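You operate a simulated robot arm through the tools that you are given. There is no shell and no other tool.

The job below is to be done with a simulated two-armed robot. You get a single attempt, and the scene is never put back.

Task
Change the bottle in the foam unit's holder for the foam wash bottle.
Fine: shut both valves first, old bottle on the low bench, then open both valves again. Set down upright: what you pick out.

The check looks at the end state, three seconds after you hand in, the way a careful person would. Anything else that was tipped, shoved, dropped, spilled or broken makes it a failure.

Robot
Two 7-joint arms with two-finger parallel grippers on one trunk that stands fixed in place. Base frame: the origin is at the foot of the trunk, x ahead of it, y to its left, z up. Readings come in m, rad, newtons and seconds.
The left shoulder is at [0.07, 0.188, 1.115], the right one opposite. With the tool pointing down near the work surface each hand reaches from about 0.1 to 0.72 m from the base axis, measured 20 degrees to its own side. Payload 3.91 kg a hand.
Tool frame (each hand has its own): the origin (TCP) lies between the finger pads and is the grasp point; the fingertips stand 0.03 m ahead of it; z points along the fingers, y is the line along which they close. The gripper opens to 0.11 m. The fingers are 0.02 m wide and 0.01 m thick; the gripper's body (0.048 by 0.112 m) begins 0.055 m behind the TCP.
Orientation is told as [roll, pitch, yaw] about the base's x, y, z axes, in that order, counted from this pose: with the fingers straight down and closing along the base's y, the tool's x points along the base's -x, its y along +y and its z along -z.

Tools
- The arms move only by the tool drive_tool. It takes "left_moves", "right_moves" or both (then of equal length, played together; a hand with none holds still); each is a list of rows, each a list of 3 entries, a list of its own where there are three numbers: the shift along the base's x, y, z in m, then the turn, a rotation vector about the base's x, y, z in rad, then the gripper command, from -1 (fully open) to 1 (shut), values between in proportion. In form: [[[tx, ty, tz], [wx, wy, wz], hand], ...]. A call has 1 to 20 rows; each row shifts and turns the commanded pose from where the row before left it. Each row takes 0.2 s and may step no farther than 0.05 m and 0.15 rad from the row before; otherwise, or with a gripper value out of range, the whole call is refused. Where a pose cannot be reached the arm comes as near as it can. A force on the tool above 60 N (or 10 N above the force at the start of the call, whichever is more), or a blocked arm, ends the call early, and 0.2 s more pass. The fingers move at their own pace (about 0.072 m/s each) and stop on an object; they squeeze with about 36 N. The grip force told is the motor's: it shows also when the fingers shut on nothing. Time passes only in rows, and 0.2 s behind the last, so rows that do not move let the fingers close. The reply holds the time, the measured pose of the TCP, the force on the tool along the base axes, the opening and the grip force, in the units named above and with some noise, with the torque about the TCP (base axes, N m) and any sound that the robot's microphone picked up.
- Cameras (640 x 400 px; columns grow to the right, rows downward): "scene" is now at [0.1205, 0.0481, 1.3332]; the picture's right is [0.57, -0.82, 0.00], its down [-0.55, -0.38, -0.74] and it looks along [0.61, 0.43, -0.67] (base axes); focal length 244 px, centre (320, 200). "left" rides on the left gripper at [0.072, -0.017, -0.103] in its tool frame; the picture's right is [0.23, 0.97, 0.00], its down [-0.76, 0.18, -0.62] and it looks along [-0.61, 0.14, 0.78] (tool axes); focal length 222 px, centre (320, 200). "right" rides on the right gripper at [0.072, 0.017, -0.103] in its tool frame; the picture's right is [-0.23, 0.97, 0.00], its down [-0.76, -0.18, -0.62] and it looks along [-0.61, -0.14, 0.78] (tool axes); focal length 222 px, centre (320, 200). There is no depth. A picture from a camera that has moved, and an enlarged one, comes with that camera's place and axes in the base frame and with its lens.
- camera(camera): a new picture of that camera. It takes no simulated time.
- lift_body(by): slides the trunk up (or, below 0, down) by that many m; the arms and the scene camera ride with it, the base frame stays. It gives what a move gives, with no picture.
- aim_head(pan, tilt): turns the head with the scene camera to pan (to the left, within 1.501 rad either way) and tilt (down, from -0.506 to 1.204), counted from straight ahead of the robot. It gives what a move gives.
- zoom(camera, box): a new picture of the part [left, top, right, bottom] of that camera's present view, enlarged. It takes no simulated time.
- hand_in(): hands the job in; it is judged then, once.

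Nothing tells you positions but the pictures and the camera data. Unless the task says otherwise, let go and move clear before handing in.

The tools are called after "Emit:" as a command line: name --argument value ..., lists and objects as JSON in quotes. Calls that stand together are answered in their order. drive_tool: Moves the arms, as the interface text tells. Its arguments: {"type":"object","properties":{"left_moves":{"type":"array","items":{"type":"array"}},"right_moves":{"type":"array","items":{"type":"array"}}},"required":[]} The other tools are called the same way: lift_body (by) slides the trunk up or down; aim_head (pan, tilt) turns the head that bears the scene camera; camera (camera) takes a picture; zoom (camera, box) takes an enlarged picture of a part of a camera's view; hand_in () hands the job in.

At the start:

```text
time_s: 0.0
left_position: [0.3457, 0.5304, 1.1532]
left_orientation: [0.002, 0.0, 0.0]
left_wrist_force: [0.1, 0.2, 0.8]
left_wrist_torque: [0.0, 0.0, 0.0]
left_grip_width: 0.1099
left_grip_force: 0.0
right_position: [0.4568, 0.0024, 1.1714]
right_orientation: [-0.001, -0.002, 0.0]
right_wrist_force: [0.0, -0.8, -0.4]
right_wrist_torque: [0.02, -0.02, -0.05]
right_grip_width: 0.1102
right_grip_force: 0.0
trunk travel left (down, up): [-0.625, 0.315]
head pan, tilt: [0.607, 0.73]
```

scene: 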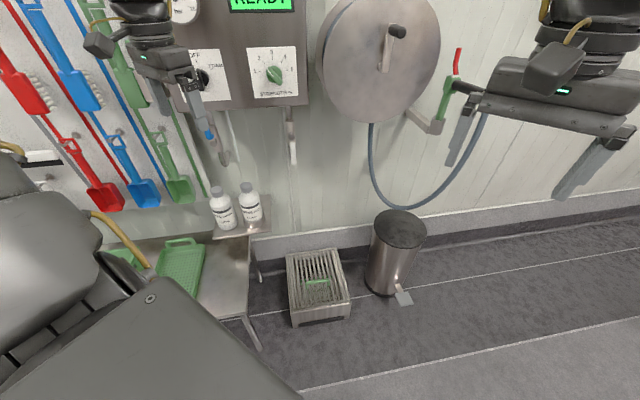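
right: 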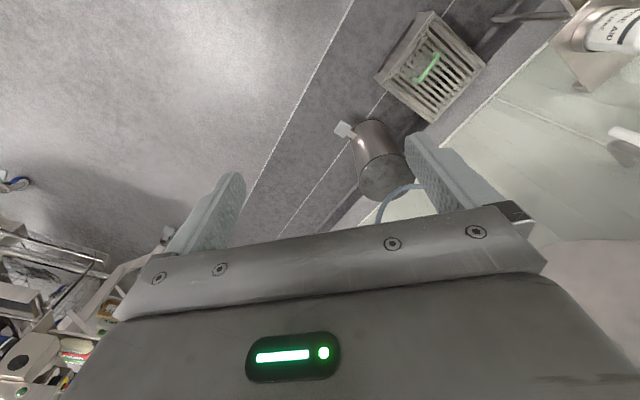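
left: 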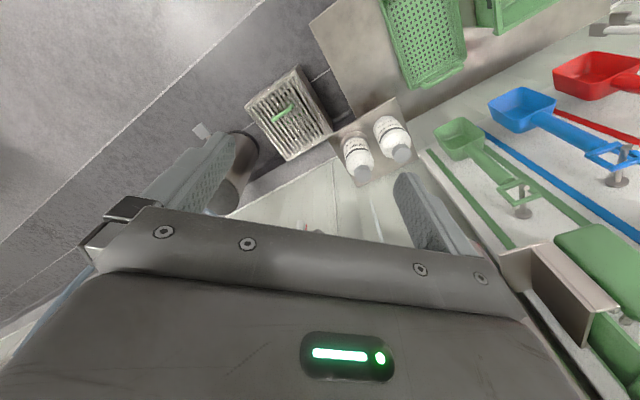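

I see a foam unit on the wall with a panel and dials, two bottles on a small shelf, a low bench at left with green crates, a hose reel and a bin. I'll look closer before moving anything.

Emit:
zoom --camera "scene" --box '[160, 80, 320, 260]'

Emit:
zoom --camera "left" --box '[300, 80, 460, 200]'

Emit:
aim_head --pan 0.75 --tilt 0.2

```text
2.22 times, centred on (240, 170) of scene
camera zoom: at [0.1205, 0.0481, 1.3332], right [0.57, -0.82, 0.0], down [-0.55, -0.38, -0.74], along [0.61, 0.43, -0.67], focal length 543 px, centre (498, 267)
```

zoom: 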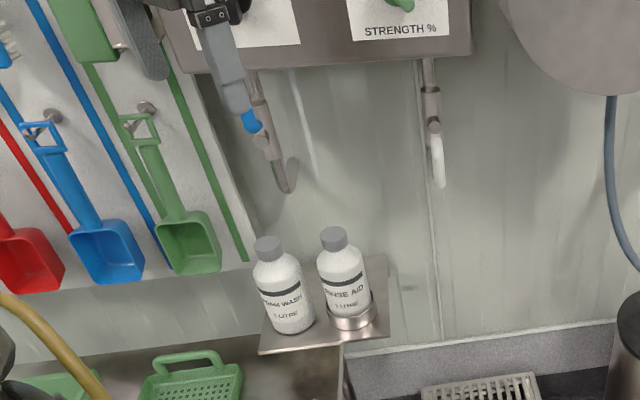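

```text
3.33 times, centred on (380, 140) of left
camera zoom: at [0.2722, 0.5159, 1.2579], right [-0.23, 0.97, 0.0], down [0.76, 0.18, 0.62], along [0.61, 0.14, -0.78], focal length 740 px, centre (120, 400)
```

zoom: 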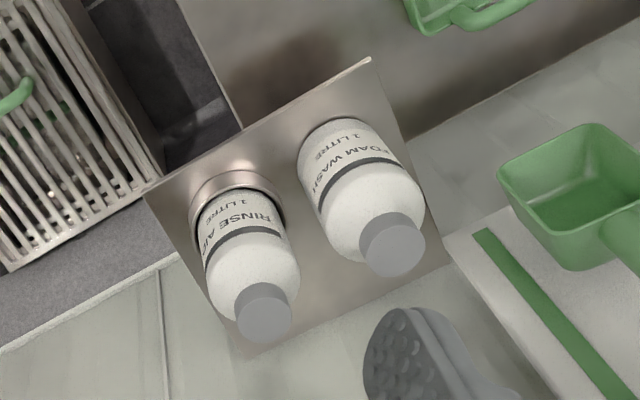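

```text
time_s: 0.9
left_position: [0.3455, 0.5296, 1.1532]
left_orientation: [0.0, 0.0, 0.001]
left_wrist_force: [0.4, 0.6, -0.1]
left_wrist_torque: [0.01, -0.02, 0.01]
left_grip_width: 0.1097
left_grip_force: 0.0
right_position: [0.4559, 0.0038, 1.1704]
right_orientation: [-0.001, 0.001, 0.0]
right_wrist_force: [-0.2, -0.4, 1.0]
right_wrist_torque: [0.04, 0.02, -0.01]
right_grip_width: 0.1099
right_grip_force: 0.1
trunk travel left (down, up): [-0.625, 0.315]
head pan, tilt: [0.75, 0.201]
```

The Rinse Aid bottle stands in the holder ring on a small shelf and the Foam Wash bottle stands beside it. I now look at the wall panel and valves.

Emit:
camera --camera "scene"

Emit:
zoom --camera "scene" --box '[100, 100, 420, 400]'

```text
taken
camera scene: at [0.1199, 0.0639, 1.3811], right [0.68, -0.73, 0.0], down [-0.15, -0.14, -0.98], along [0.72, 0.67, -0.2], focal length 244 px, centre (320, 200)
```

scene: 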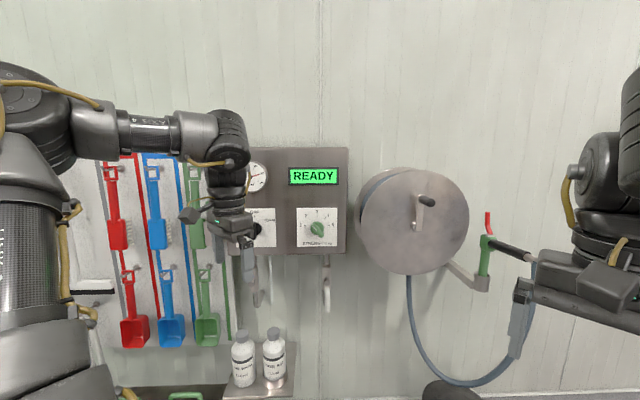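

```text
1.33 times, centred on (260, 250) of scene
camera zoom: at [0.1199, 0.0639, 1.3811], right [0.68, -0.73, 0.0], down [-0.15, -0.14, -0.98], along [0.72, 0.67, -0.2], focal length 326 px, centre (400, 133)
```

zoom: 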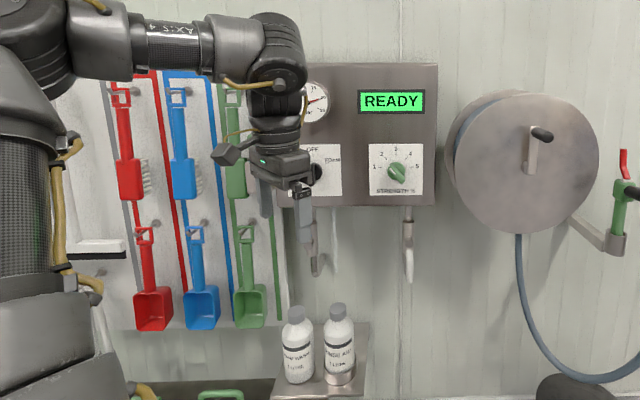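

Next I'll move the left hand back to clear the view of the panel and the pipes under it.

Emit:
drive_tool --left_moves '[[[-0.04, 0, 0], [0, 0, 0], -1], [[-0.04, 0, 0], [0, 0, 0], -1], [[-0.04, 0, 0], [0, 0, 0], -1], [[-0.04, 0, 0], [0, 0, 0], -1], [[-0.04, 0, 0], [0, 0, 0], -1]]'

Emit:
camera --camera "scene"

Emit:
zoom --camera "scene" --box '[220, 120, 380, 320]'

Emit:
zoom --camera "scene" --box '[340, 150, 560, 300]'

```text
time_s: 2.1
left_position: [0.1471, 0.5311, 1.1488]
left_orientation: [-0.002, -0.003, -0.001]
left_wrist_force: [-0.2, -0.4, -0.6]
left_wrist_torque: [0.01, 0.0, -0.02]
left_grip_width: 0.1101
left_grip_force: 0.0
left hand out of reach, approached as far as the arm can: row 5
right_position: [0.4559, 0.0031, 1.1718]
right_orientation: [0.002, -0.001, -0.002]
right_wrist_force: [0.4, 0.2, 0.4]
right_wrist_torque: [-0.01, -0.02, 0.0]
right_grip_width: 0.1097
right_grip_force: 0.1
trunk travel left (down, up): [-0.625, 0.315]
head pan, tilt: [0.75, 0.201]
```

```text
taken
camera scene: at [0.1182, 0.0635, 1.3814], right [0.68, -0.73, 0.0], down [-0.14, -0.14, -0.98], along [0.72, 0.67, -0.2], focal length 244 px, centre (320, 200)
```

scene: 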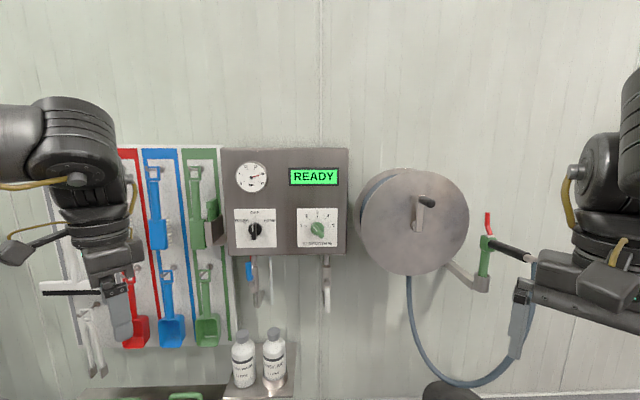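

```text
2.00 times, centred on (300, 220) of scene
camera zoom: at [0.1182, 0.0635, 1.3814], right [0.68, -0.73, 0.0], down [-0.14, -0.14, -0.98], along [0.72, 0.67, -0.2], focal length 489 px, centre (360, 160)
```

zoom: 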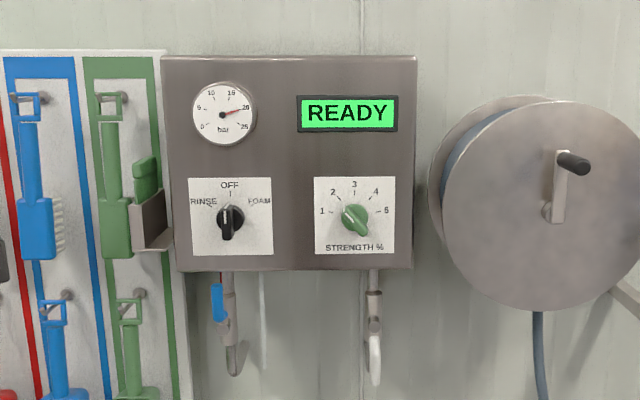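

```text
2.67 times, centred on (450, 225) of scene
camera zoom: at [0.1182, 0.0635, 1.3814], right [0.68, -0.73, 0.0], down [-0.14, -0.14, -0.98], along [0.72, 0.67, -0.2], focal length 652 px, centre (-27, 133)
```

zoom: 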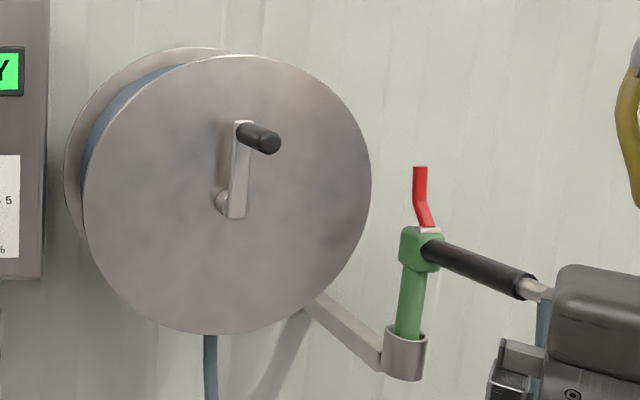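

Emit:
zoom --camera "scene" --box '[235, 245, 345, 315]'

Emit:
camera --camera "left"

Emit:
aim_head --pan 0.85 --tilt 0.55

Emit:
camera --camera "scene"

```text
5.71 times, centred on (290, 280) of scene
camera zoom: at [0.1182, 0.0635, 1.3814], right [0.68, -0.73, 0.0], down [-0.14, -0.14, -0.98], along [0.72, 0.67, -0.2], focal length 1396 px, centre (491, -257)
```

zoom: 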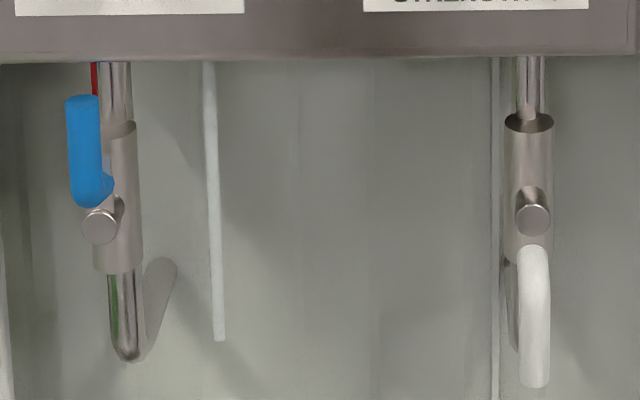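

```text
taken
camera left: at [0.0749, 0.5159, 1.2525], right [-0.23, 0.97, 0.0], down [0.76, 0.18, 0.62], along [0.61, 0.14, -0.78], focal length 222 px, centre (320, 200)
```

left: 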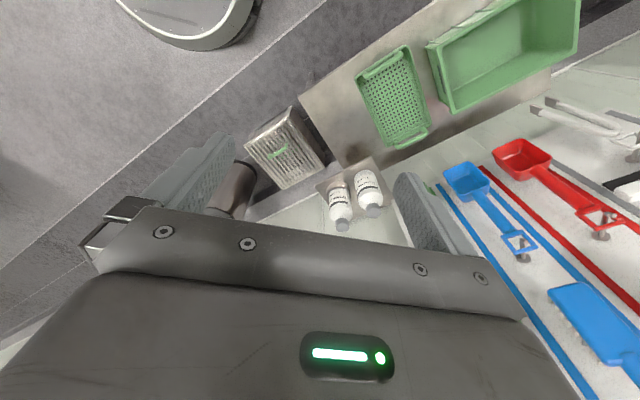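

```text
time_s: 3.0
left_position: [0.1494, 0.5315, 1.1484]
left_orientation: [0.001, 0.0, 0.001]
left_wrist_force: [-0.6, -0.4, 0.2]
left_wrist_torque: [-0.01, -0.01, -0.02]
left_grip_width: 0.1098
left_grip_force: 0.2
right_position: [0.4575, 0.0044, 1.1703]
right_orientation: [0.0, 0.001, 0.0]
right_wrist_force: [-0.6, -0.1, 0.3]
right_wrist_torque: [-0.01, 0.02, 0.03]
right_grip_width: 0.11
right_grip_force: 0.1
trunk travel left (down, up): [-0.625, 0.315]
head pan, tilt: [0.85, 0.55]
```

```text
taken
camera scene: at [0.1112, 0.0679, 1.349], right [0.75, -0.66, 0.0], down [-0.34, -0.39, -0.85], along [0.56, 0.64, -0.52], focal length 244 px, centre (320, 200)
```

scene: 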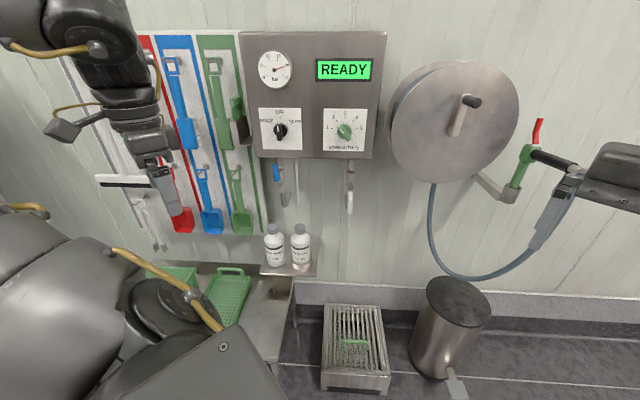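

The two pipes under the foam unit each carry a lever valve (a blue lever on the left, a pale one on the right). I'll turn the left hand to point at the wall for close views and keep well away from everything.

Emit:
drive_tool --left_moves '[[[0.025, 0, 0], [0, -0.1428, 0], -1], [[0.025, 0, 0], [0, -0.1428, 0], -1], [[0.025, 0, 0], [0, -0.1428, 0], -1], [[0.025, 0, 0], [0, -0.1428, 0], -1], [[0.025, 0, 0], [0, -0.1428, 0], -1], [[0.025, 0, 0], [0, -0.1428, 0], -1], [[0.025, 0, 0], [0, -0.1428, 0], -1], [[0.025, 0, 0], [0, -0.1428, 0], -1], [[0.025, 0, 0], [0, -0.1428, 0], -1], [[0.0, 0, 0], [0, -0.1428, 0], -1], [[0.0, 0, 0], [0, -0.1428, 0], -1], [[0.0, 0, 0], [0, 0, 0.129], -1], [[0.0, 0, 0], [0, 0, 0.129], -1], [[0.0, 0, 0], [0, 0, 0.129], -1], [[0.0, 0, 0], [0, 0, 0.129], -1], [[0.0, 0, 0], [0, 0, 0.129], -1], [[0.0, 0, 0], [0, 0, 0.129], -1]]'

Emit:
camera --camera "left"

Emit:
camera --camera "scene"

```text
time_s: 6.6
left_position: [0.3782, 0.5851, 1.2253]
left_orientation: [0.264, -1.56, 0.423]
left_wrist_force: [-0.2, -0.8, 0.5]
left_wrist_torque: [0.01, 0.01, 0.0]
left_grip_width: 0.1099
left_grip_force: 0.0
left hand out of reach, approached as far as the arm can: row 12, 13, 14, 15, 16, 17
right_position: [0.4596, 0.0041, 1.1702]
right_orientation: [-0.001, 0.002, -0.001]
right_wrist_force: [0.1, 1.2, 0.5]
right_wrist_torque: [-0.02, 0.03, 0.0]
right_grip_width: 0.1098
right_grip_force: 0.1
trunk travel left (down, up): [-0.625, 0.315]
head pan, tilt: [0.85, 0.55]
```

```text
taken
camera left: at [0.3077, 0.5095, 1.1541], right [-0.62, 0.75, -0.22], down [-0.59, -0.25, 0.77], along [0.52, 0.61, 0.6], focal length 222 px, centre (320, 200)
```

left: 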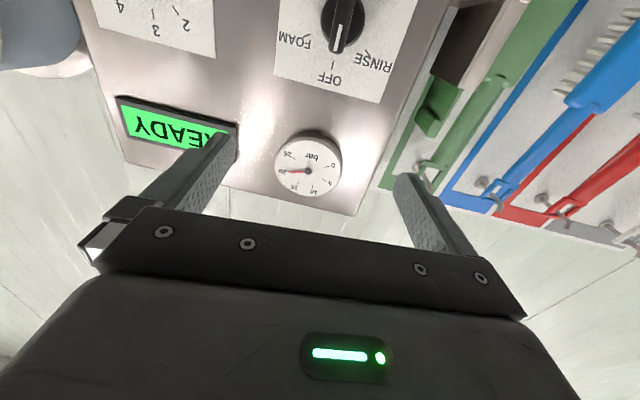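

```text
taken
camera scene: at [0.1137, 0.0692, 1.3485], right [0.75, -0.66, 0.0], down [-0.35, -0.39, -0.85], along [0.56, 0.64, -0.52], focal length 244 px, centre (320, 200)
```

scene: 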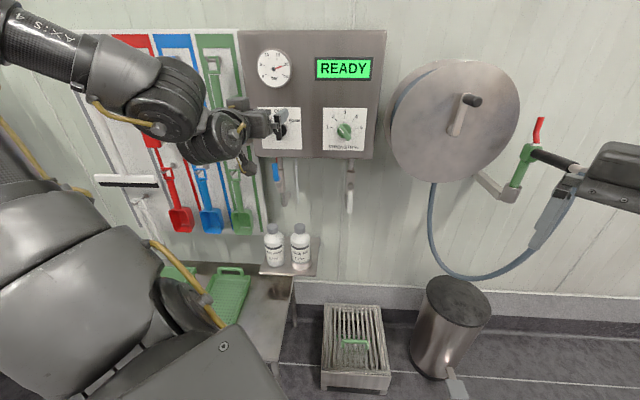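

The hand camera looks upward from beneath the gripper, so I'll lower the trunk by 0.3 m to bring the valves and bottles to arm height. The bench top seems to be at z ≈ 0.40 and nothing is below the hands.

Emit:
lift_body --by -0.3

Emit:
camera --camera "left"

Emit:
camera --camera "scene"

```text
time_s: 9.6
left_position: [0.3753, 0.5847, 0.9266]
left_orientation: [0.032, -1.563, 0.656]
left_wrist_force: [0.3, 0.9, 0.1]
left_wrist_torque: [0.01, -0.03, -0.03]
left_grip_width: 0.11
left_grip_force: 0.0
right_position: [0.4568, 0.0031, 0.8703]
right_orientation: [0.0, 0.0, 0.0]
right_wrist_force: [-0.3, 0.0, 0.1]
right_wrist_torque: [-0.01, 0.01, 0.01]
right_grip_width: 0.1101
right_grip_force: 0.1
trunk travel left (down, up): [-0.325, 0.615]
head pan, tilt: [0.85, 0.55]
```

```text
taken
camera left: at [0.3049, 0.5083, 0.8554], right [-0.62, 0.75, -0.23], down [-0.59, -0.25, 0.77], along [0.52, 0.61, 0.6], focal length 222 px, centre (320, 200)
```

left: 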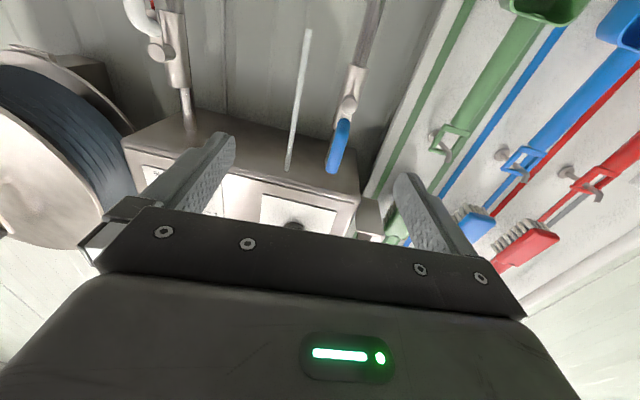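

```text
taken
camera scene: at [0.1109, 0.0677, 1.049], right [0.75, -0.66, 0.0], down [-0.34, -0.39, -0.85], along [0.56, 0.64, -0.52], focal length 244 px, centre (320, 200)
```

scene: 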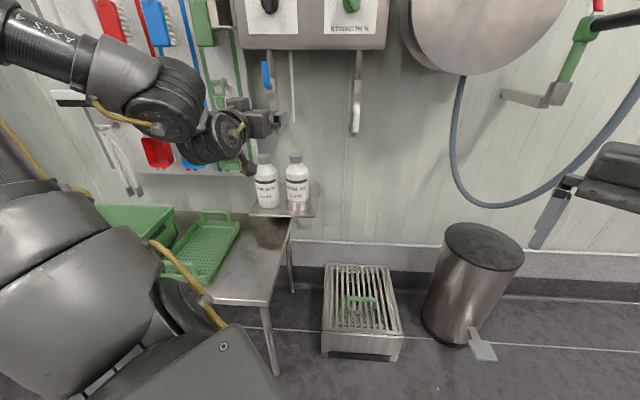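

Emit:
zoom --camera "left" --box '[270, 0, 430, 180]'

Emit:
zoom --camera "left" --box '[100, 0, 260, 140]'

Emit:
zoom --camera "scene" --box '[240, 40, 380, 150]'

Emit:
zoom --camera "scene" --box '[180, 140, 340, 320]'

```text
2.22 times, centred on (350, 90) of left
camera zoom: at [0.3049, 0.5083, 0.8554], right [-0.62, 0.75, -0.23], down [-0.59, -0.25, 0.77], along [0.52, 0.61, 0.6], focal length 494 px, centre (253, 444)
```

zoom: 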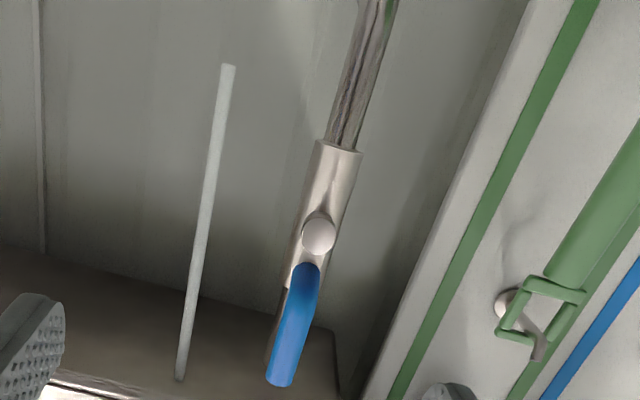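

```text
2.86 times, centred on (180, 70) of left
camera zoom: at [0.3049, 0.5083, 0.8554], right [-0.62, 0.75, -0.23], down [-0.59, -0.25, 0.77], along [0.52, 0.61, 0.6], focal length 635 px, centre (720, 571)
```

zoom: 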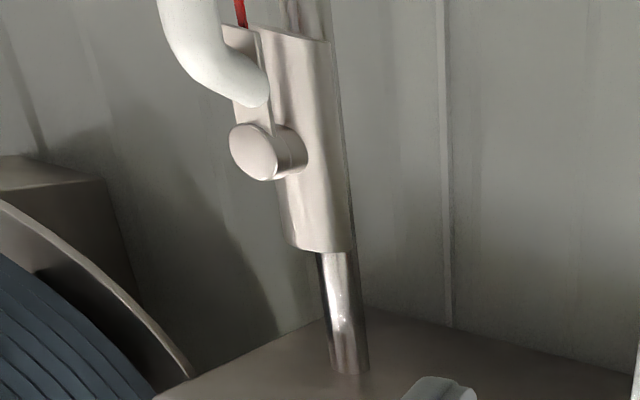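

```text
3.64 times, centred on (310, 95) of scene
camera zoom: at [0.1109, 0.0677, 1.049], right [0.75, -0.66, 0.0], down [-0.34, -0.39, -0.85], along [0.56, 0.64, -0.52], focal length 888 px, centre (356, 582)
```

zoom: 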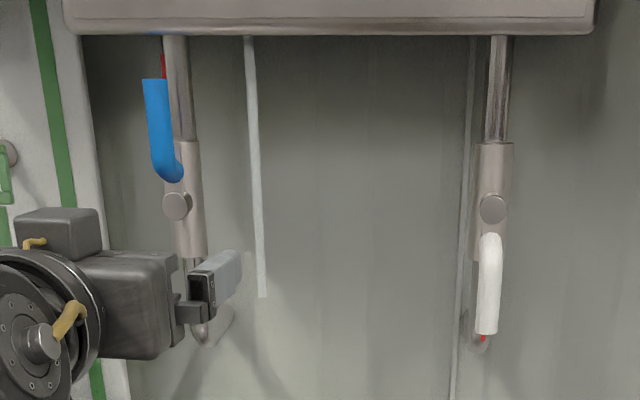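

```text
2.22 times, centred on (260, 230) of scene
camera zoom: at [0.1109, 0.0677, 1.049], right [0.75, -0.66, 0.0], down [-0.34, -0.39, -0.85], along [0.56, 0.64, -0.52], focal length 543 px, centre (453, 133)
```

zoom: 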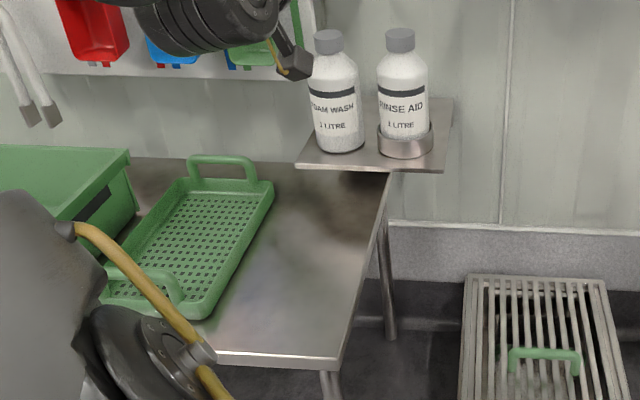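

Both levers lie along their pipes (blue pointing up, white pointing down), and I notice small red marks near their tips. I'll tilt the hand down a little and move closer for a level view before deciding which way is shut.

Emit:
drive_tool --left_moves '[[[0.015, 0.0, -0.01], [-0.095, 0.097, 0], -1], [[0.015, 0.0, -0.01], [-0.095, 0.097, 0], -1], [[0.015, 0.0, -0.01], [-0.095, 0.097, 0], -1], [[0.015, 0.0, -0.01], [-0.095, 0.097, 0], -1]]'

Emit:
camera --camera "left"

```text
time_s: 10.6
left_position: [0.4347, 0.5919, 0.8862]
left_orientation: [-0.087, -1.015, 0.772]
left_wrist_force: [0.1, 0.1, -0.3]
left_wrist_torque: [-0.04, 0.01, 0.03]
left_grip_width: 0.1098
left_grip_force: 0.1
left hand out of reach, approached as far as the arm can: row 2, 3
right_position: [0.4567, 0.0037, 0.8708]
right_orientation: [-0.003, 0.0, 0.001]
right_wrist_force: [-0.2, -0.1, -0.4]
right_wrist_torque: [0.01, 0.02, 0.04]
right_grip_width: 0.1099
right_grip_force: 0.0
trunk travel left (down, up): [-0.325, 0.615]
head pan, tilt: [0.85, 0.55]
```

```text
taken
camera left: at [0.3493, 0.4994, 0.8802], right [-0.71, 0.66, -0.24], down [-0.24, 0.09, 0.97], along [0.66, 0.75, 0.1], focal length 222 px, centre (320, 200)
```

left: 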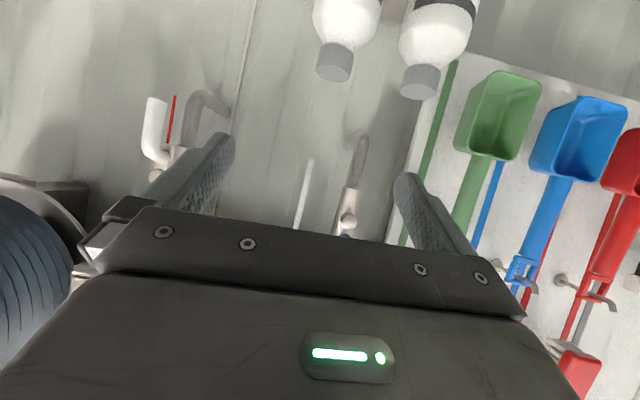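

Emit:
zoom --camera "left" --box '[120, 70, 260, 190]'

Emit:
zoom --camera "left" --box '[280, 110, 400, 250]'

```text
3.33 times, centred on (190, 130) of left
camera zoom: at [0.3493, 0.4994, 0.8802], right [-0.71, 0.66, -0.24], down [-0.24, 0.09, 0.97], along [0.66, 0.75, 0.1], focal length 740 px, centre (753, 433)
```

zoom: 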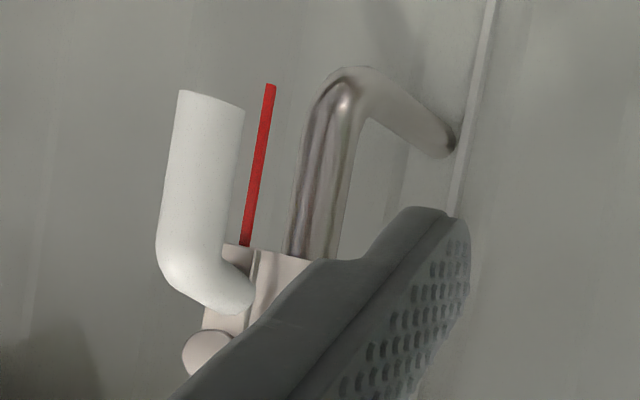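

```text
2.86 times, centred on (340, 180) of left
camera zoom: at [0.3493, 0.4994, 0.8802], right [-0.71, 0.66, -0.24], down [-0.24, 0.09, 0.97], along [0.66, 0.75, 0.1], focal length 635 px, centre (263, 257)
```

zoom: 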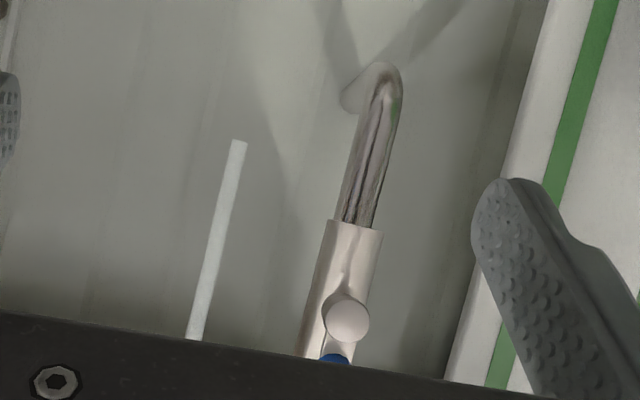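

Emit:
drive_tool --left_moves '[[[-0.01, -0.01, 0.03], [0, 0, 0], -1], [[-0.01, -0.01, 0.03], [0, 0, 0], -1], [[-0.01, -0.01, 0.03], [0, 0, 0], -1], [[0, 0, 0.03], [0, 0, 0], -1]]'

Emit:
camera --camera "left"

Emit:
zoom --camera "left" --box '[100, 30, 260, 190]'

Emit:
zoom --camera "left" --box '[250, 30, 410, 190]'

```text
time_s: 11.6
left_position: [0.4019, 0.5607, 1.0077]
left_orientation: [-0.084, -1.018, 0.771]
left_wrist_force: [0.2, 0.1, 0.9]
left_wrist_torque: [-0.01, 0.01, 0.03]
left_grip_width: 0.1102
left_grip_force: 0.0
right_position: [0.4574, 0.0036, 0.8701]
right_orientation: [0.0, 0.0, 0.0]
right_wrist_force: [0.3, -0.1, 1.4]
right_wrist_torque: [-0.03, 0.0, -0.01]
right_grip_width: 0.11
right_grip_force: 0.0
trunk travel left (down, up): [-0.325, 0.615]
head pan, tilt: [0.85, 0.55]
```

```text
taken
camera left: at [0.3168, 0.4681, 1.0016], right [-0.71, 0.66, -0.24], down [-0.24, 0.08, 0.97], along [0.66, 0.75, 0.1], focal length 222 px, centre (320, 200)
```

left: 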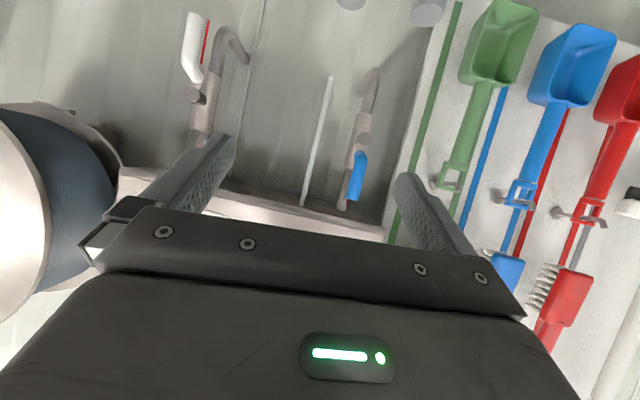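

```text
2.50 times, centred on (180, 110) of left
camera zoom: at [0.3168, 0.4681, 1.0016], right [-0.71, 0.66, -0.24], down [-0.24, 0.08, 0.97], along [0.66, 0.75, 0.1], focal length 555 px, centre (670, 425)
```

zoom: 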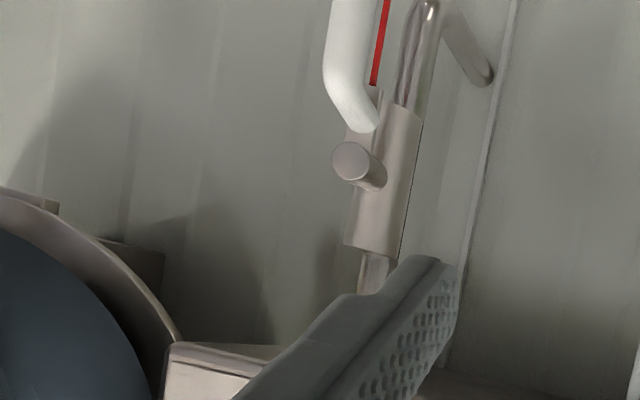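

```text
2.50 times, centred on (330, 110) of left
camera zoom: at [0.3168, 0.4681, 1.0016], right [-0.71, 0.66, -0.24], down [-0.24, 0.08, 0.97], along [0.66, 0.75, 0.1], focal length 555 px, centre (295, 425)
```

zoom: 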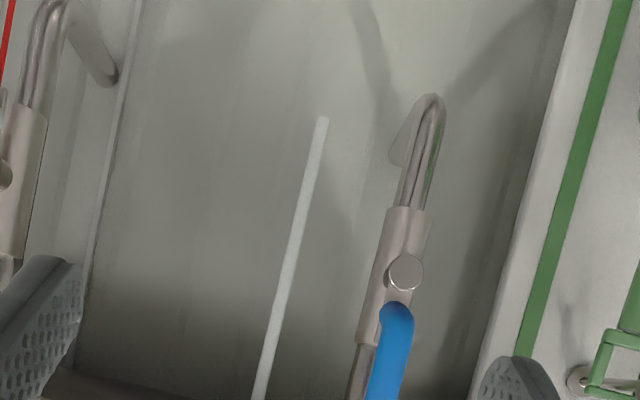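

Emit:
zoom --camera "scene" --box '[255, 45, 303, 75]'

Emit:
zoom --camera "scene" --box '[255, 70, 303, 100]'

Emit:
zoom --camera "scene" --box '[332, 75, 380, 105]'

Emit:
zoom --camera "scene" --box '[332, 110, 380, 140]'

```text
13.33 times, centred on (279, 60) of scene
camera zoom: at [0.111, 0.0674, 1.0489], right [0.75, -0.66, 0.0], down [-0.34, -0.39, -0.85], along [0.56, 0.64, -0.52], focal length 3258 px, centre (867, 2067)
```

zoom: 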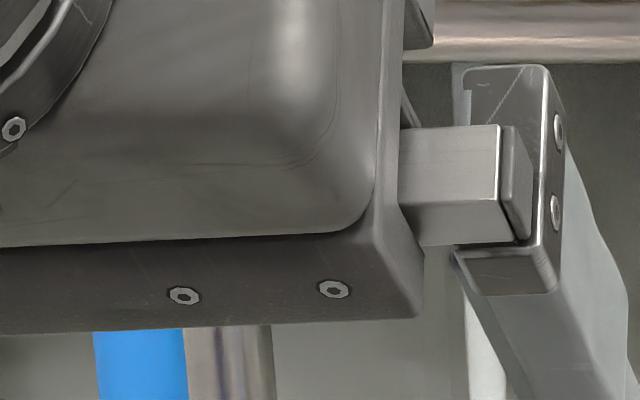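

```text
13.33 times, centred on (279, 85) of scene
camera zoom: at [0.111, 0.0674, 1.0489], right [0.75, -0.66, 0.0], down [-0.34, -0.39, -0.85], along [0.56, 0.64, -0.52], focal length 3258 px, centre (867, 1733)
```

zoom: 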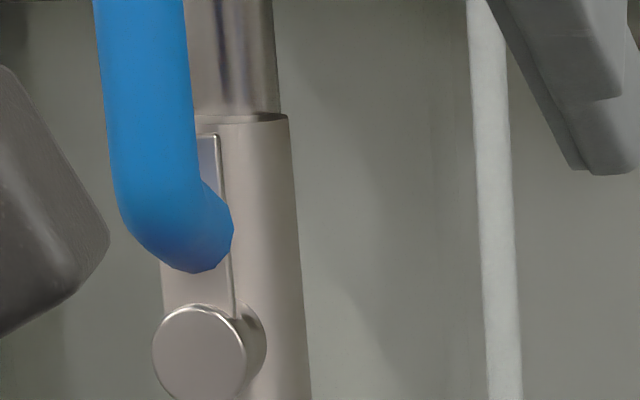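

```text
13.33 times, centred on (356, 90) of scene
camera zoom: at [0.111, 0.0674, 1.0489], right [0.75, -0.66, 0.0], down [-0.34, -0.39, -0.85], along [0.56, 0.64, -0.52], focal length 3258 px, centre (-160, 1667)
```

zoom: 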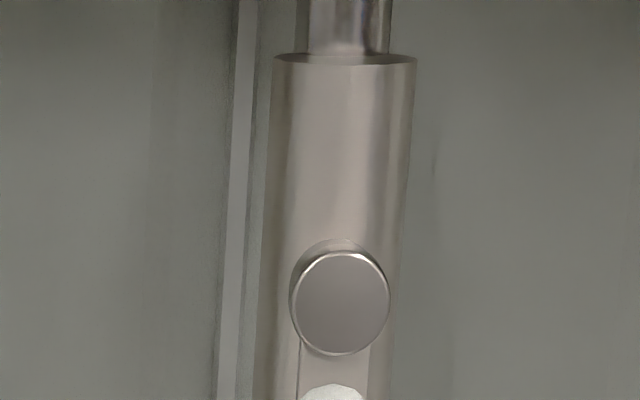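

```text
13.33 times, centred on (356, 125) of scene
camera zoom: at [0.111, 0.0674, 1.0489], right [0.75, -0.66, 0.0], down [-0.34, -0.39, -0.85], along [0.56, 0.64, -0.52], focal length 3258 px, centre (-160, 1200)
```

zoom: 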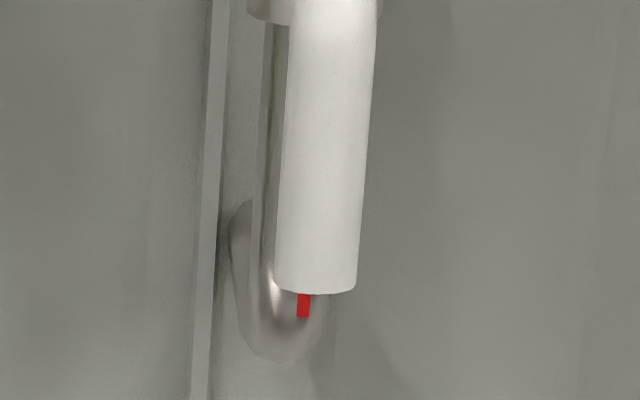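

The stems sit at about z 0.93: the left one near (0.53, 0.78), the right one near (0.71, 0.58). The levers stand about 3–4 cm toward me, and a suction tube hangs over the holder. I'll level the hand and bring it in front of the right (white) lever.

Emit:
drive_tool --left_moves '[[[0.03, -0.01, -0.02], [0.101, -0.095, 0.022], -0.3], [[0.03, -0.01, -0.02], [0.101, -0.095, 0.022], -0.3], [[0.03, -0.01, -0.02], [0.101, -0.095, 0.022], -0.3], [[0.03, -0.01, -0.02], [0.101, -0.095, 0.022], -0.3], [[0.03, -0.01, -0.02], [0, 0, 0], -0.3], [[0.03, -0.01, -0.02], [0, 0, 0], -0.3], [[0, 0, -0.02], [0, 0, 0], -0.3]]'

Emit:
camera --camera "left"

Emit:
camera --camera "scene"

```text
time_s: 13.2
left_position: [0.5601, 0.5951, 0.9025]
left_orientation: [-2.92, -1.568, -2.59]
left_wrist_force: [-0.6, -0.1, 0.2]
left_wrist_torque: [-0.04, -0.01, 0.0]
left_grip_width: 0.0715
left_grip_force: 0.1
left hand out of reach, approached as far as the arm can: row 1, 2, 3, 4, 5, 7
right_position: [0.456, 0.0048, 0.8717]
right_orientation: [-0.002, -0.001, 0.002]
right_wrist_force: [0.1, 0.7, -0.1]
right_wrist_torque: [-0.03, 0.03, 0.03]
right_grip_width: 0.1098
right_grip_force: 0.0
trunk travel left (down, up): [-0.325, 0.615]
head pan, tilt: [0.85, 0.55]
```

```text
taken
camera left: at [0.4979, 0.5139, 0.8315], right [-0.68, 0.7, -0.23], down [-0.57, -0.31, 0.76], along [0.46, 0.65, 0.61], focal length 222 px, centre (320, 200)
```

left: 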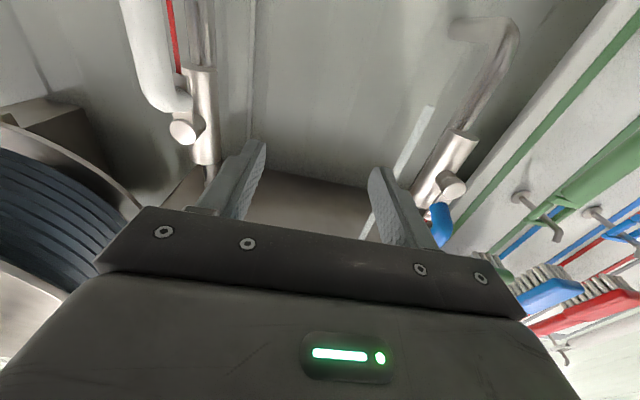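

```text
taken
camera scene: at [0.1108, 0.0683, 1.049], right [0.75, -0.66, 0.0], down [-0.34, -0.39, -0.85], along [0.56, 0.64, -0.52], focal length 244 px, centre (320, 200)
```

scene: 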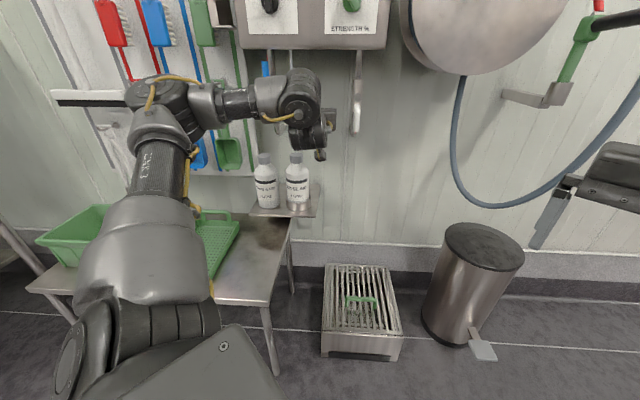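

The arm folded inward but the hand is level and clear of everything (about 7 cm in front of the wall fittings). I'll slide it sideways along the wall to stand in front of the white lever.

Emit:
drive_tool --left_moves '[[[0.02, -0.0206, -0.01], [0, 0, 0], -0.3], [[0.02, -0.0206, -0.01], [0, 0, 0], -0.3], [[0.02, -0.0206, -0.01], [0, 0, 0], -0.3], [[0.02, -0.0206, -0.01], [0, 0, 0], -0.3]]'

Emit:
camera --camera "left"

Emit:
camera --camera "scene"

```text
time_s: 14.2
left_position: [0.6505, 0.5351, 0.8723]
left_orientation: [-2.743, -1.553, -2.768]
left_wrist_force: [-30.7, -8.4, 20.1]
left_wrist_torque: [-0.1, -1.35, -0.64]
left_grip_width: 0.0634
left_grip_force: 0.1
left hand out of reach, approached as far as the arm can: row 1, 2, 3, 4
right_position: [0.4526, 0.0003, 0.8738]
right_orientation: [0.002, -0.004, 0.0]
right_wrist_force: [0.1, -0.5, 0.2]
right_wrist_torque: [0.0, 0.02, -0.05]
right_grip_width: 0.11
right_grip_force: 0.1
trunk travel left (down, up): [-0.325, 0.615]
head pan, tilt: [0.85, 0.55]
```

```text
taken
camera left: at [0.5888, 0.4529, 0.7997], right [-0.68, 0.7, -0.23], down [-0.58, -0.31, 0.75], along [0.45, 0.64, 0.62], focal length 222 px, centre (320, 200)
```

left: 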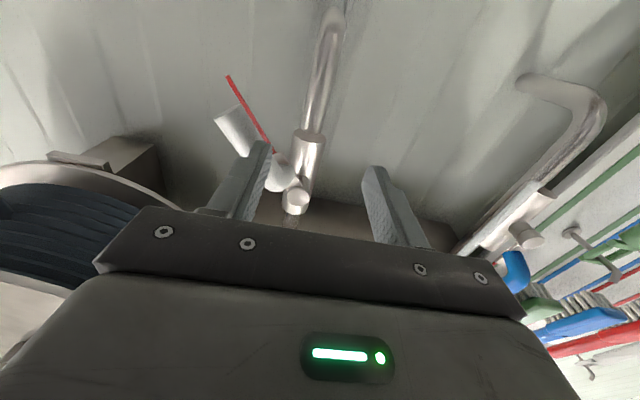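

```text
taken
camera scene: at [0.1046, 0.0651, 1.0502], right [0.75, -0.66, 0.0], down [-0.34, -0.39, -0.86], along [0.56, 0.64, -0.52], focal length 244 px, centre (320, 200)
```

scene: 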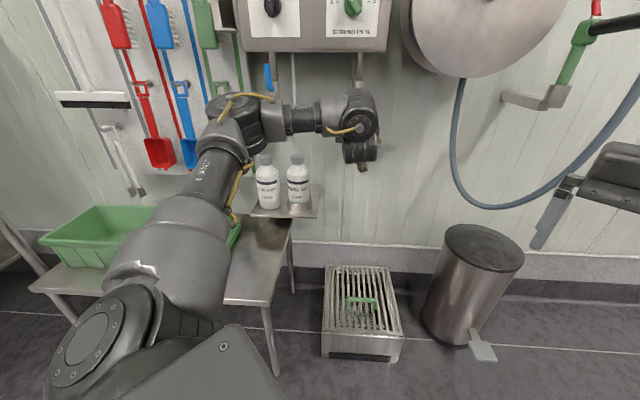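

The finger touched the white lever and turned it partly to the right (its red pointer moves with it). I'll back off gently from the wall and re-check.

Emit:
drive_tool --left_moves '[[[-0.0107, -0.0105, 0], [0, 0, 0], -0.3], [[-0.0107, -0.0105, 0], [0, 0, 0], -0.3]]'

Emit:
camera --camera "left"

Emit:
zoom --camera "left" --box '[180, 40, 380, 220]'

```text
time_s: 14.8
left_position: [0.6502, 0.5343, 0.872]
left_orientation: [-2.86, -1.557, -2.65]
left_wrist_force: [-29.8, -10.1, 19.1]
left_wrist_torque: [-0.11, -1.28, -0.79]
left_grip_width: 0.0647
left_grip_force: 0.0
left hand out of reach, approached as far as the arm can: row 1, 2
right_position: [0.4524, 0.0007, 0.8738]
right_orientation: [0.003, -0.005, 0.001]
right_wrist_force: [-0.4, -0.7, -0.1]
right_wrist_torque: [-0.02, -0.01, -0.01]
right_grip_width: 0.1099
right_grip_force: 0.1
trunk travel left (down, up): [-0.325, 0.615]
head pan, tilt: [0.85, 0.55]
```

```text
taken
camera left: at [0.5885, 0.4528, 0.7988], right [-0.68, 0.7, -0.23], down [-0.58, -0.31, 0.75], along [0.45, 0.64, 0.62], focal length 222 px, centre (320, 200)
```

left: 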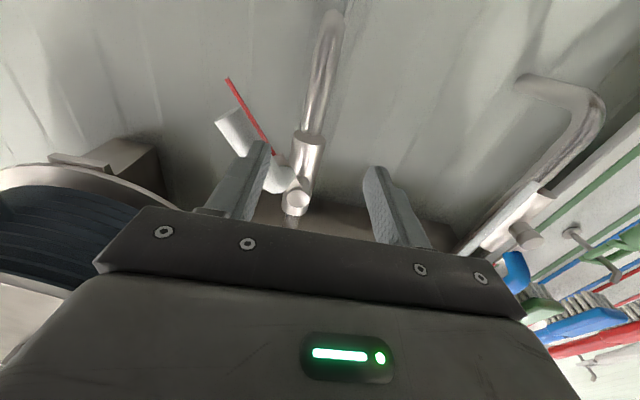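

```text
2.22 times, centred on (280, 130) of left
camera zoom: at [0.5885, 0.4528, 0.7988], right [-0.68, 0.7, -0.23], down [-0.58, -0.31, 0.75], along [0.45, 0.64, 0.62], focal length 494 px, centre (409, 356)
```

zoom: 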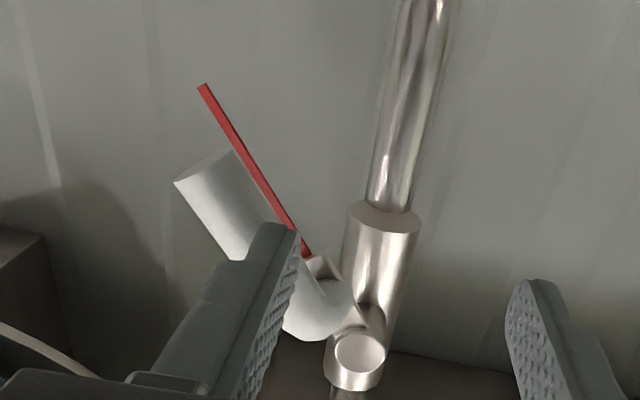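

Backing straight out isn't possible in this arm posture, so I'll retreat sideways the way I came, to free the finger from the lever.

Emit:
drive_tool --left_moves '[[[-0.014, 0.0143, -0.005], [0, 0, 0], -0.3], [[-0.014, 0.0143, 0], [0, 0, 0], -0.3]]'

Emit:
camera --camera "left"

```text
time_s: 15.6
left_position: [0.6227, 0.5623, 0.8609]
left_orientation: [1.415, -1.559, -0.647]
left_wrist_force: [-22.4, -25.0, -1.5]
left_wrist_torque: [0.25, -0.04, -1.74]
left_grip_width: 0.0733
left_grip_force: 1.7
right_position: [0.4541, 0.0039, 0.8734]
right_orientation: [0.002, -0.001, 0.006]
right_wrist_force: [-0.8, 0.5, 0.3]
right_wrist_torque: [0.02, -0.03, 0.0]
right_grip_width: 0.1098
right_grip_force: 0.1
trunk travel left (down, up): [-0.325, 0.615]
head pan, tilt: [0.85, 0.55]
stopped in row 2 (left hand): the force on the tool passed its limit at 63 N (the readings are from after the stop); the commanded pose is now the measured one
```

```text
taken
camera left: at [0.5596, 0.4811, 0.7887], right [-0.68, 0.7, -0.22], down [-0.57, -0.31, 0.76], along [0.47, 0.64, 0.61], focal length 222 px, centre (320, 200)
```

left: 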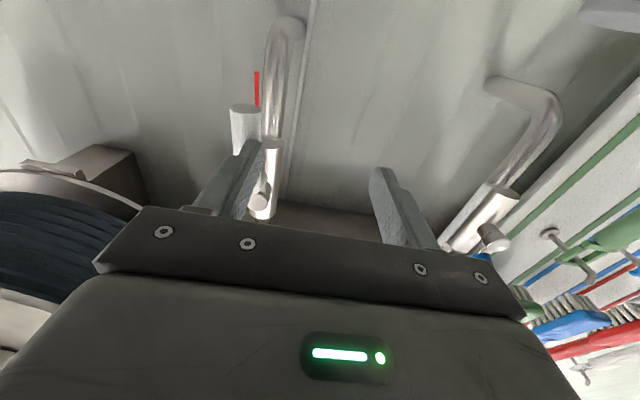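

The fingertip is pressing face-on on the lever sleeve and dragging it. Now that the reach warning is gone I'll back straight off from the wall.

Emit:
drive_tool --left_moves '[[[-0.0107, -0.0105, 0], [0, 0, 0], -0.3], [[-0.0107, -0.0105, 0], [0, 0, 0], -0.3]]'

Emit:
camera --camera "left"

Emit:
camera --camera "scene"

```text
time_s: 16.2
left_position: [0.6191, 0.5653, 0.8575]
left_orientation: [0.975, -1.56, -0.201]
left_wrist_force: [0.1, 0.5, 0.2]
left_wrist_torque: [0.02, 0.0, 0.01]
left_grip_width: 0.0714
left_grip_force: 0.0
left hand out of reach, approached as far as the arm can: row 1, 2
right_position: [0.4571, 0.0038, 0.8716]
right_orientation: [0.001, 0.0, 0.004]
right_wrist_force: [-0.7, 0.0, 0.3]
right_wrist_torque: [-0.01, 0.01, 0.03]
right_grip_width: 0.1101
right_grip_force: 0.1
trunk travel left (down, up): [-0.325, 0.615]
head pan, tilt: [0.85, 0.55]
```

```text
taken
camera left: at [0.5554, 0.483, 0.7862], right [-0.68, 0.7, -0.22], down [-0.56, -0.31, 0.77], along [0.47, 0.64, 0.6], focal length 222 px, centre (320, 200)
```

left: 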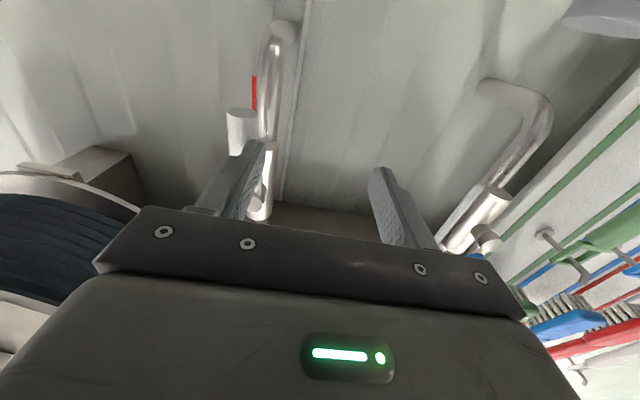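

```text
taken
camera scene: at [0.111, 0.0675, 1.0489], right [0.75, -0.66, 0.0], down [-0.34, -0.39, -0.85], along [0.56, 0.64, -0.52], focal length 244 px, centre (320, 200)
```

scene: 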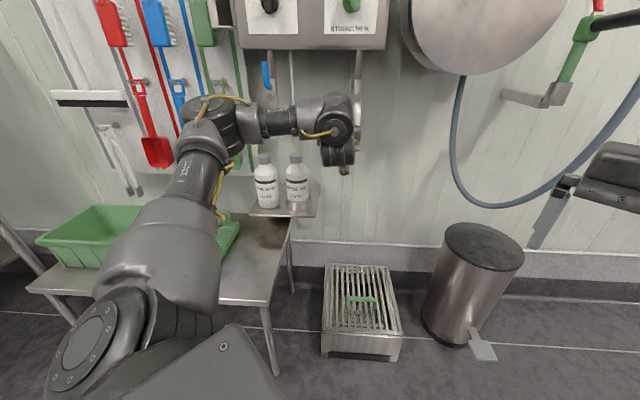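

Emit:
drive_tool --left_moves '[[[-0.0107, -0.0105, 0.005], [-0.1, 0.102, 0], -0.3], [[-0.0107, -0.0105, 0.005], [-0.1, 0.102, 0], -0.3], [[-0.0107, -0.0105, 0.005], [-0.1, 0.102, 0], -0.3]]'

Emit:
camera --camera "scene"

```text
time_s: 17.0
left_position: [0.5981, 0.5519, 0.8766]
left_orientation: [0.022, -1.135, 0.745]
left_wrist_force: [-0.4, -0.2, -0.5]
left_wrist_torque: [0.06, -0.01, -0.02]
left_grip_width: 0.0713
left_grip_force: 0.0
left hand out of reach, approached as far as the arm can: row 1, 2
right_position: [0.4561, 0.0036, 0.8704]
right_orientation: [0.001, 0.001, 0.005]
right_wrist_force: [-0.1, 0.7, 0.1]
right_wrist_torque: [-0.01, -0.02, -0.02]
right_grip_width: 0.1101
right_grip_force: 0.1
trunk travel left (down, up): [-0.325, 0.615]
head pan, tilt: [0.85, 0.55]
```

```text
taken
camera scene: at [0.1104, 0.0667, 1.049], right [0.75, -0.66, 0.0], down [-0.34, -0.39, -0.85], along [0.56, 0.64, -0.52], focal length 244 px, centre (320, 200)
```

scene: 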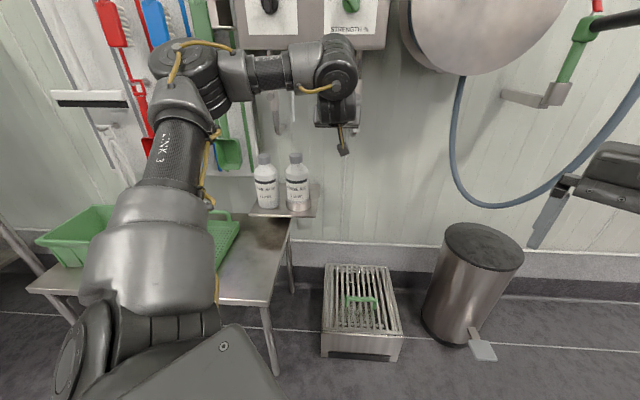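

Tilting the hand downward restores free motion, so I'll use a downward-tilted hand for the valves. The white lever looks vertical again; I'll close the fingers and place them to its left.

Emit:
drive_tool --left_moves '[[[0, 0, 0], [-0.035, 0.036, 0.03], 1], [[0.005, -0.005, 0.001], [0, 0, 0], 1], [[0.005, -0.005, 0.001], [0, 0, 0], 1], [[0.012, 0.012, 0], [0, 0, 0], 1]]'

Emit:
camera --camera "left"

Emit:
zoom --camera "scene" --box '[240, 40, 400, 160]'

```text
time_s: 18.0
left_position: [0.6236, 0.5581, 0.8773]
left_orientation: [0.018, -1.085, 0.785]
left_wrist_force: [-0.3, 0.0, 0.0]
left_wrist_torque: [0.01, 0.01, 0.0]
left_grip_width: 0.0
left_grip_force: 35.8
left hand out of reach, approached as far as the arm can: row 1
right_position: [0.4554, 0.0054, 0.8704]
right_orientation: [-0.003, -0.003, 0.003]
right_wrist_force: [0.2, 0.4, -0.1]
right_wrist_torque: [-0.02, -0.01, -0.04]
right_grip_width: 0.11
right_grip_force: 0.0
trunk travel left (down, up): [-0.325, 0.615]
head pan, tilt: [0.85, 0.55]
```

```text
taken
camera left: at [0.5484, 0.458, 0.8617], right [-0.77, 0.6, -0.19], down [-0.26, -0.02, 0.97], along [0.58, 0.8, 0.17], focal length 222 px, centre (320, 200)
```

left: 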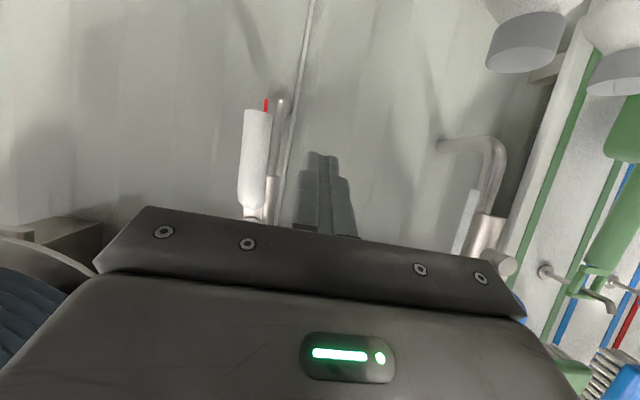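

```text
3.33 times, centred on (320, 100) of scene
camera zoom: at [0.1112, 0.068, 1.0489], right [0.75, -0.66, 0.0], down [-0.35, -0.39, -0.85], along [0.56, 0.64, -0.52], focal length 814 px, centre (320, 533)
```

zoom: 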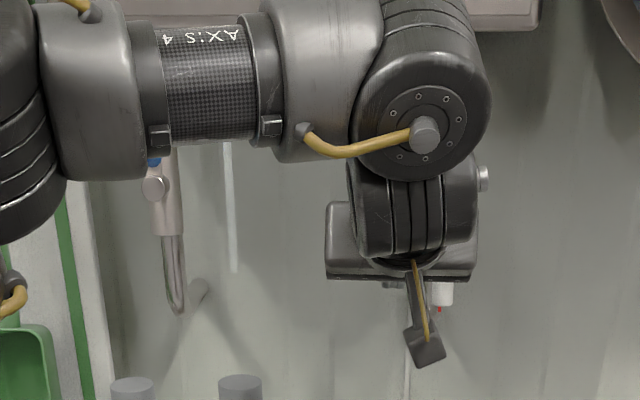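

Fingers are closed about 2.5 cm left of the white lever. I'll move in slightly, then sweep the lever right and up along its arc in small steps while watching the force.

Emit:
drive_tool --left_moves '[[[0.0082, 0.008, 0], [0, 0, 0], 1], [[0.0082, 0.008, 0], [0, 0, 0], 1], [[0.007, -0.0071, 0], [0, 0, 0], 1]]'

Emit:
camera --camera "left"

```text
time_s: 18.8
left_position: [0.6475, 0.5641, 0.8778]
left_orientation: [0.02, -1.085, 0.783]
left_wrist_force: [-0.5, -0.4, 0.1]
left_wrist_torque: [-0.02, -0.02, -0.02]
left_grip_width: 0.0
left_grip_force: 36.0
right_position: [0.4568, 0.0053, 0.8712]
right_orientation: [-0.001, 0.001, 0.004]
right_wrist_force: [0.2, -0.1, -0.1]
right_wrist_torque: [0.02, -0.02, -0.02]
right_grip_width: 0.1101
right_grip_force: 0.2
trunk travel left (down, up): [-0.325, 0.615]
head pan, tilt: [0.85, 0.55]
```

```text
taken
camera left: at [0.5716, 0.4656, 0.8624], right [-0.77, 0.6, -0.19], down [-0.26, -0.02, 0.97], along [0.58, 0.8, 0.17], focal length 222 px, centre (320, 200)
```

left: 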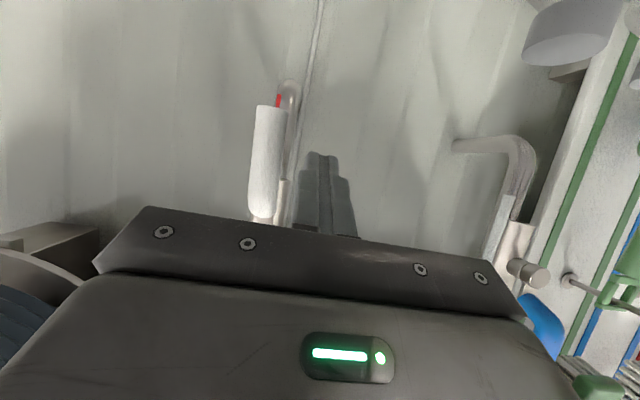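

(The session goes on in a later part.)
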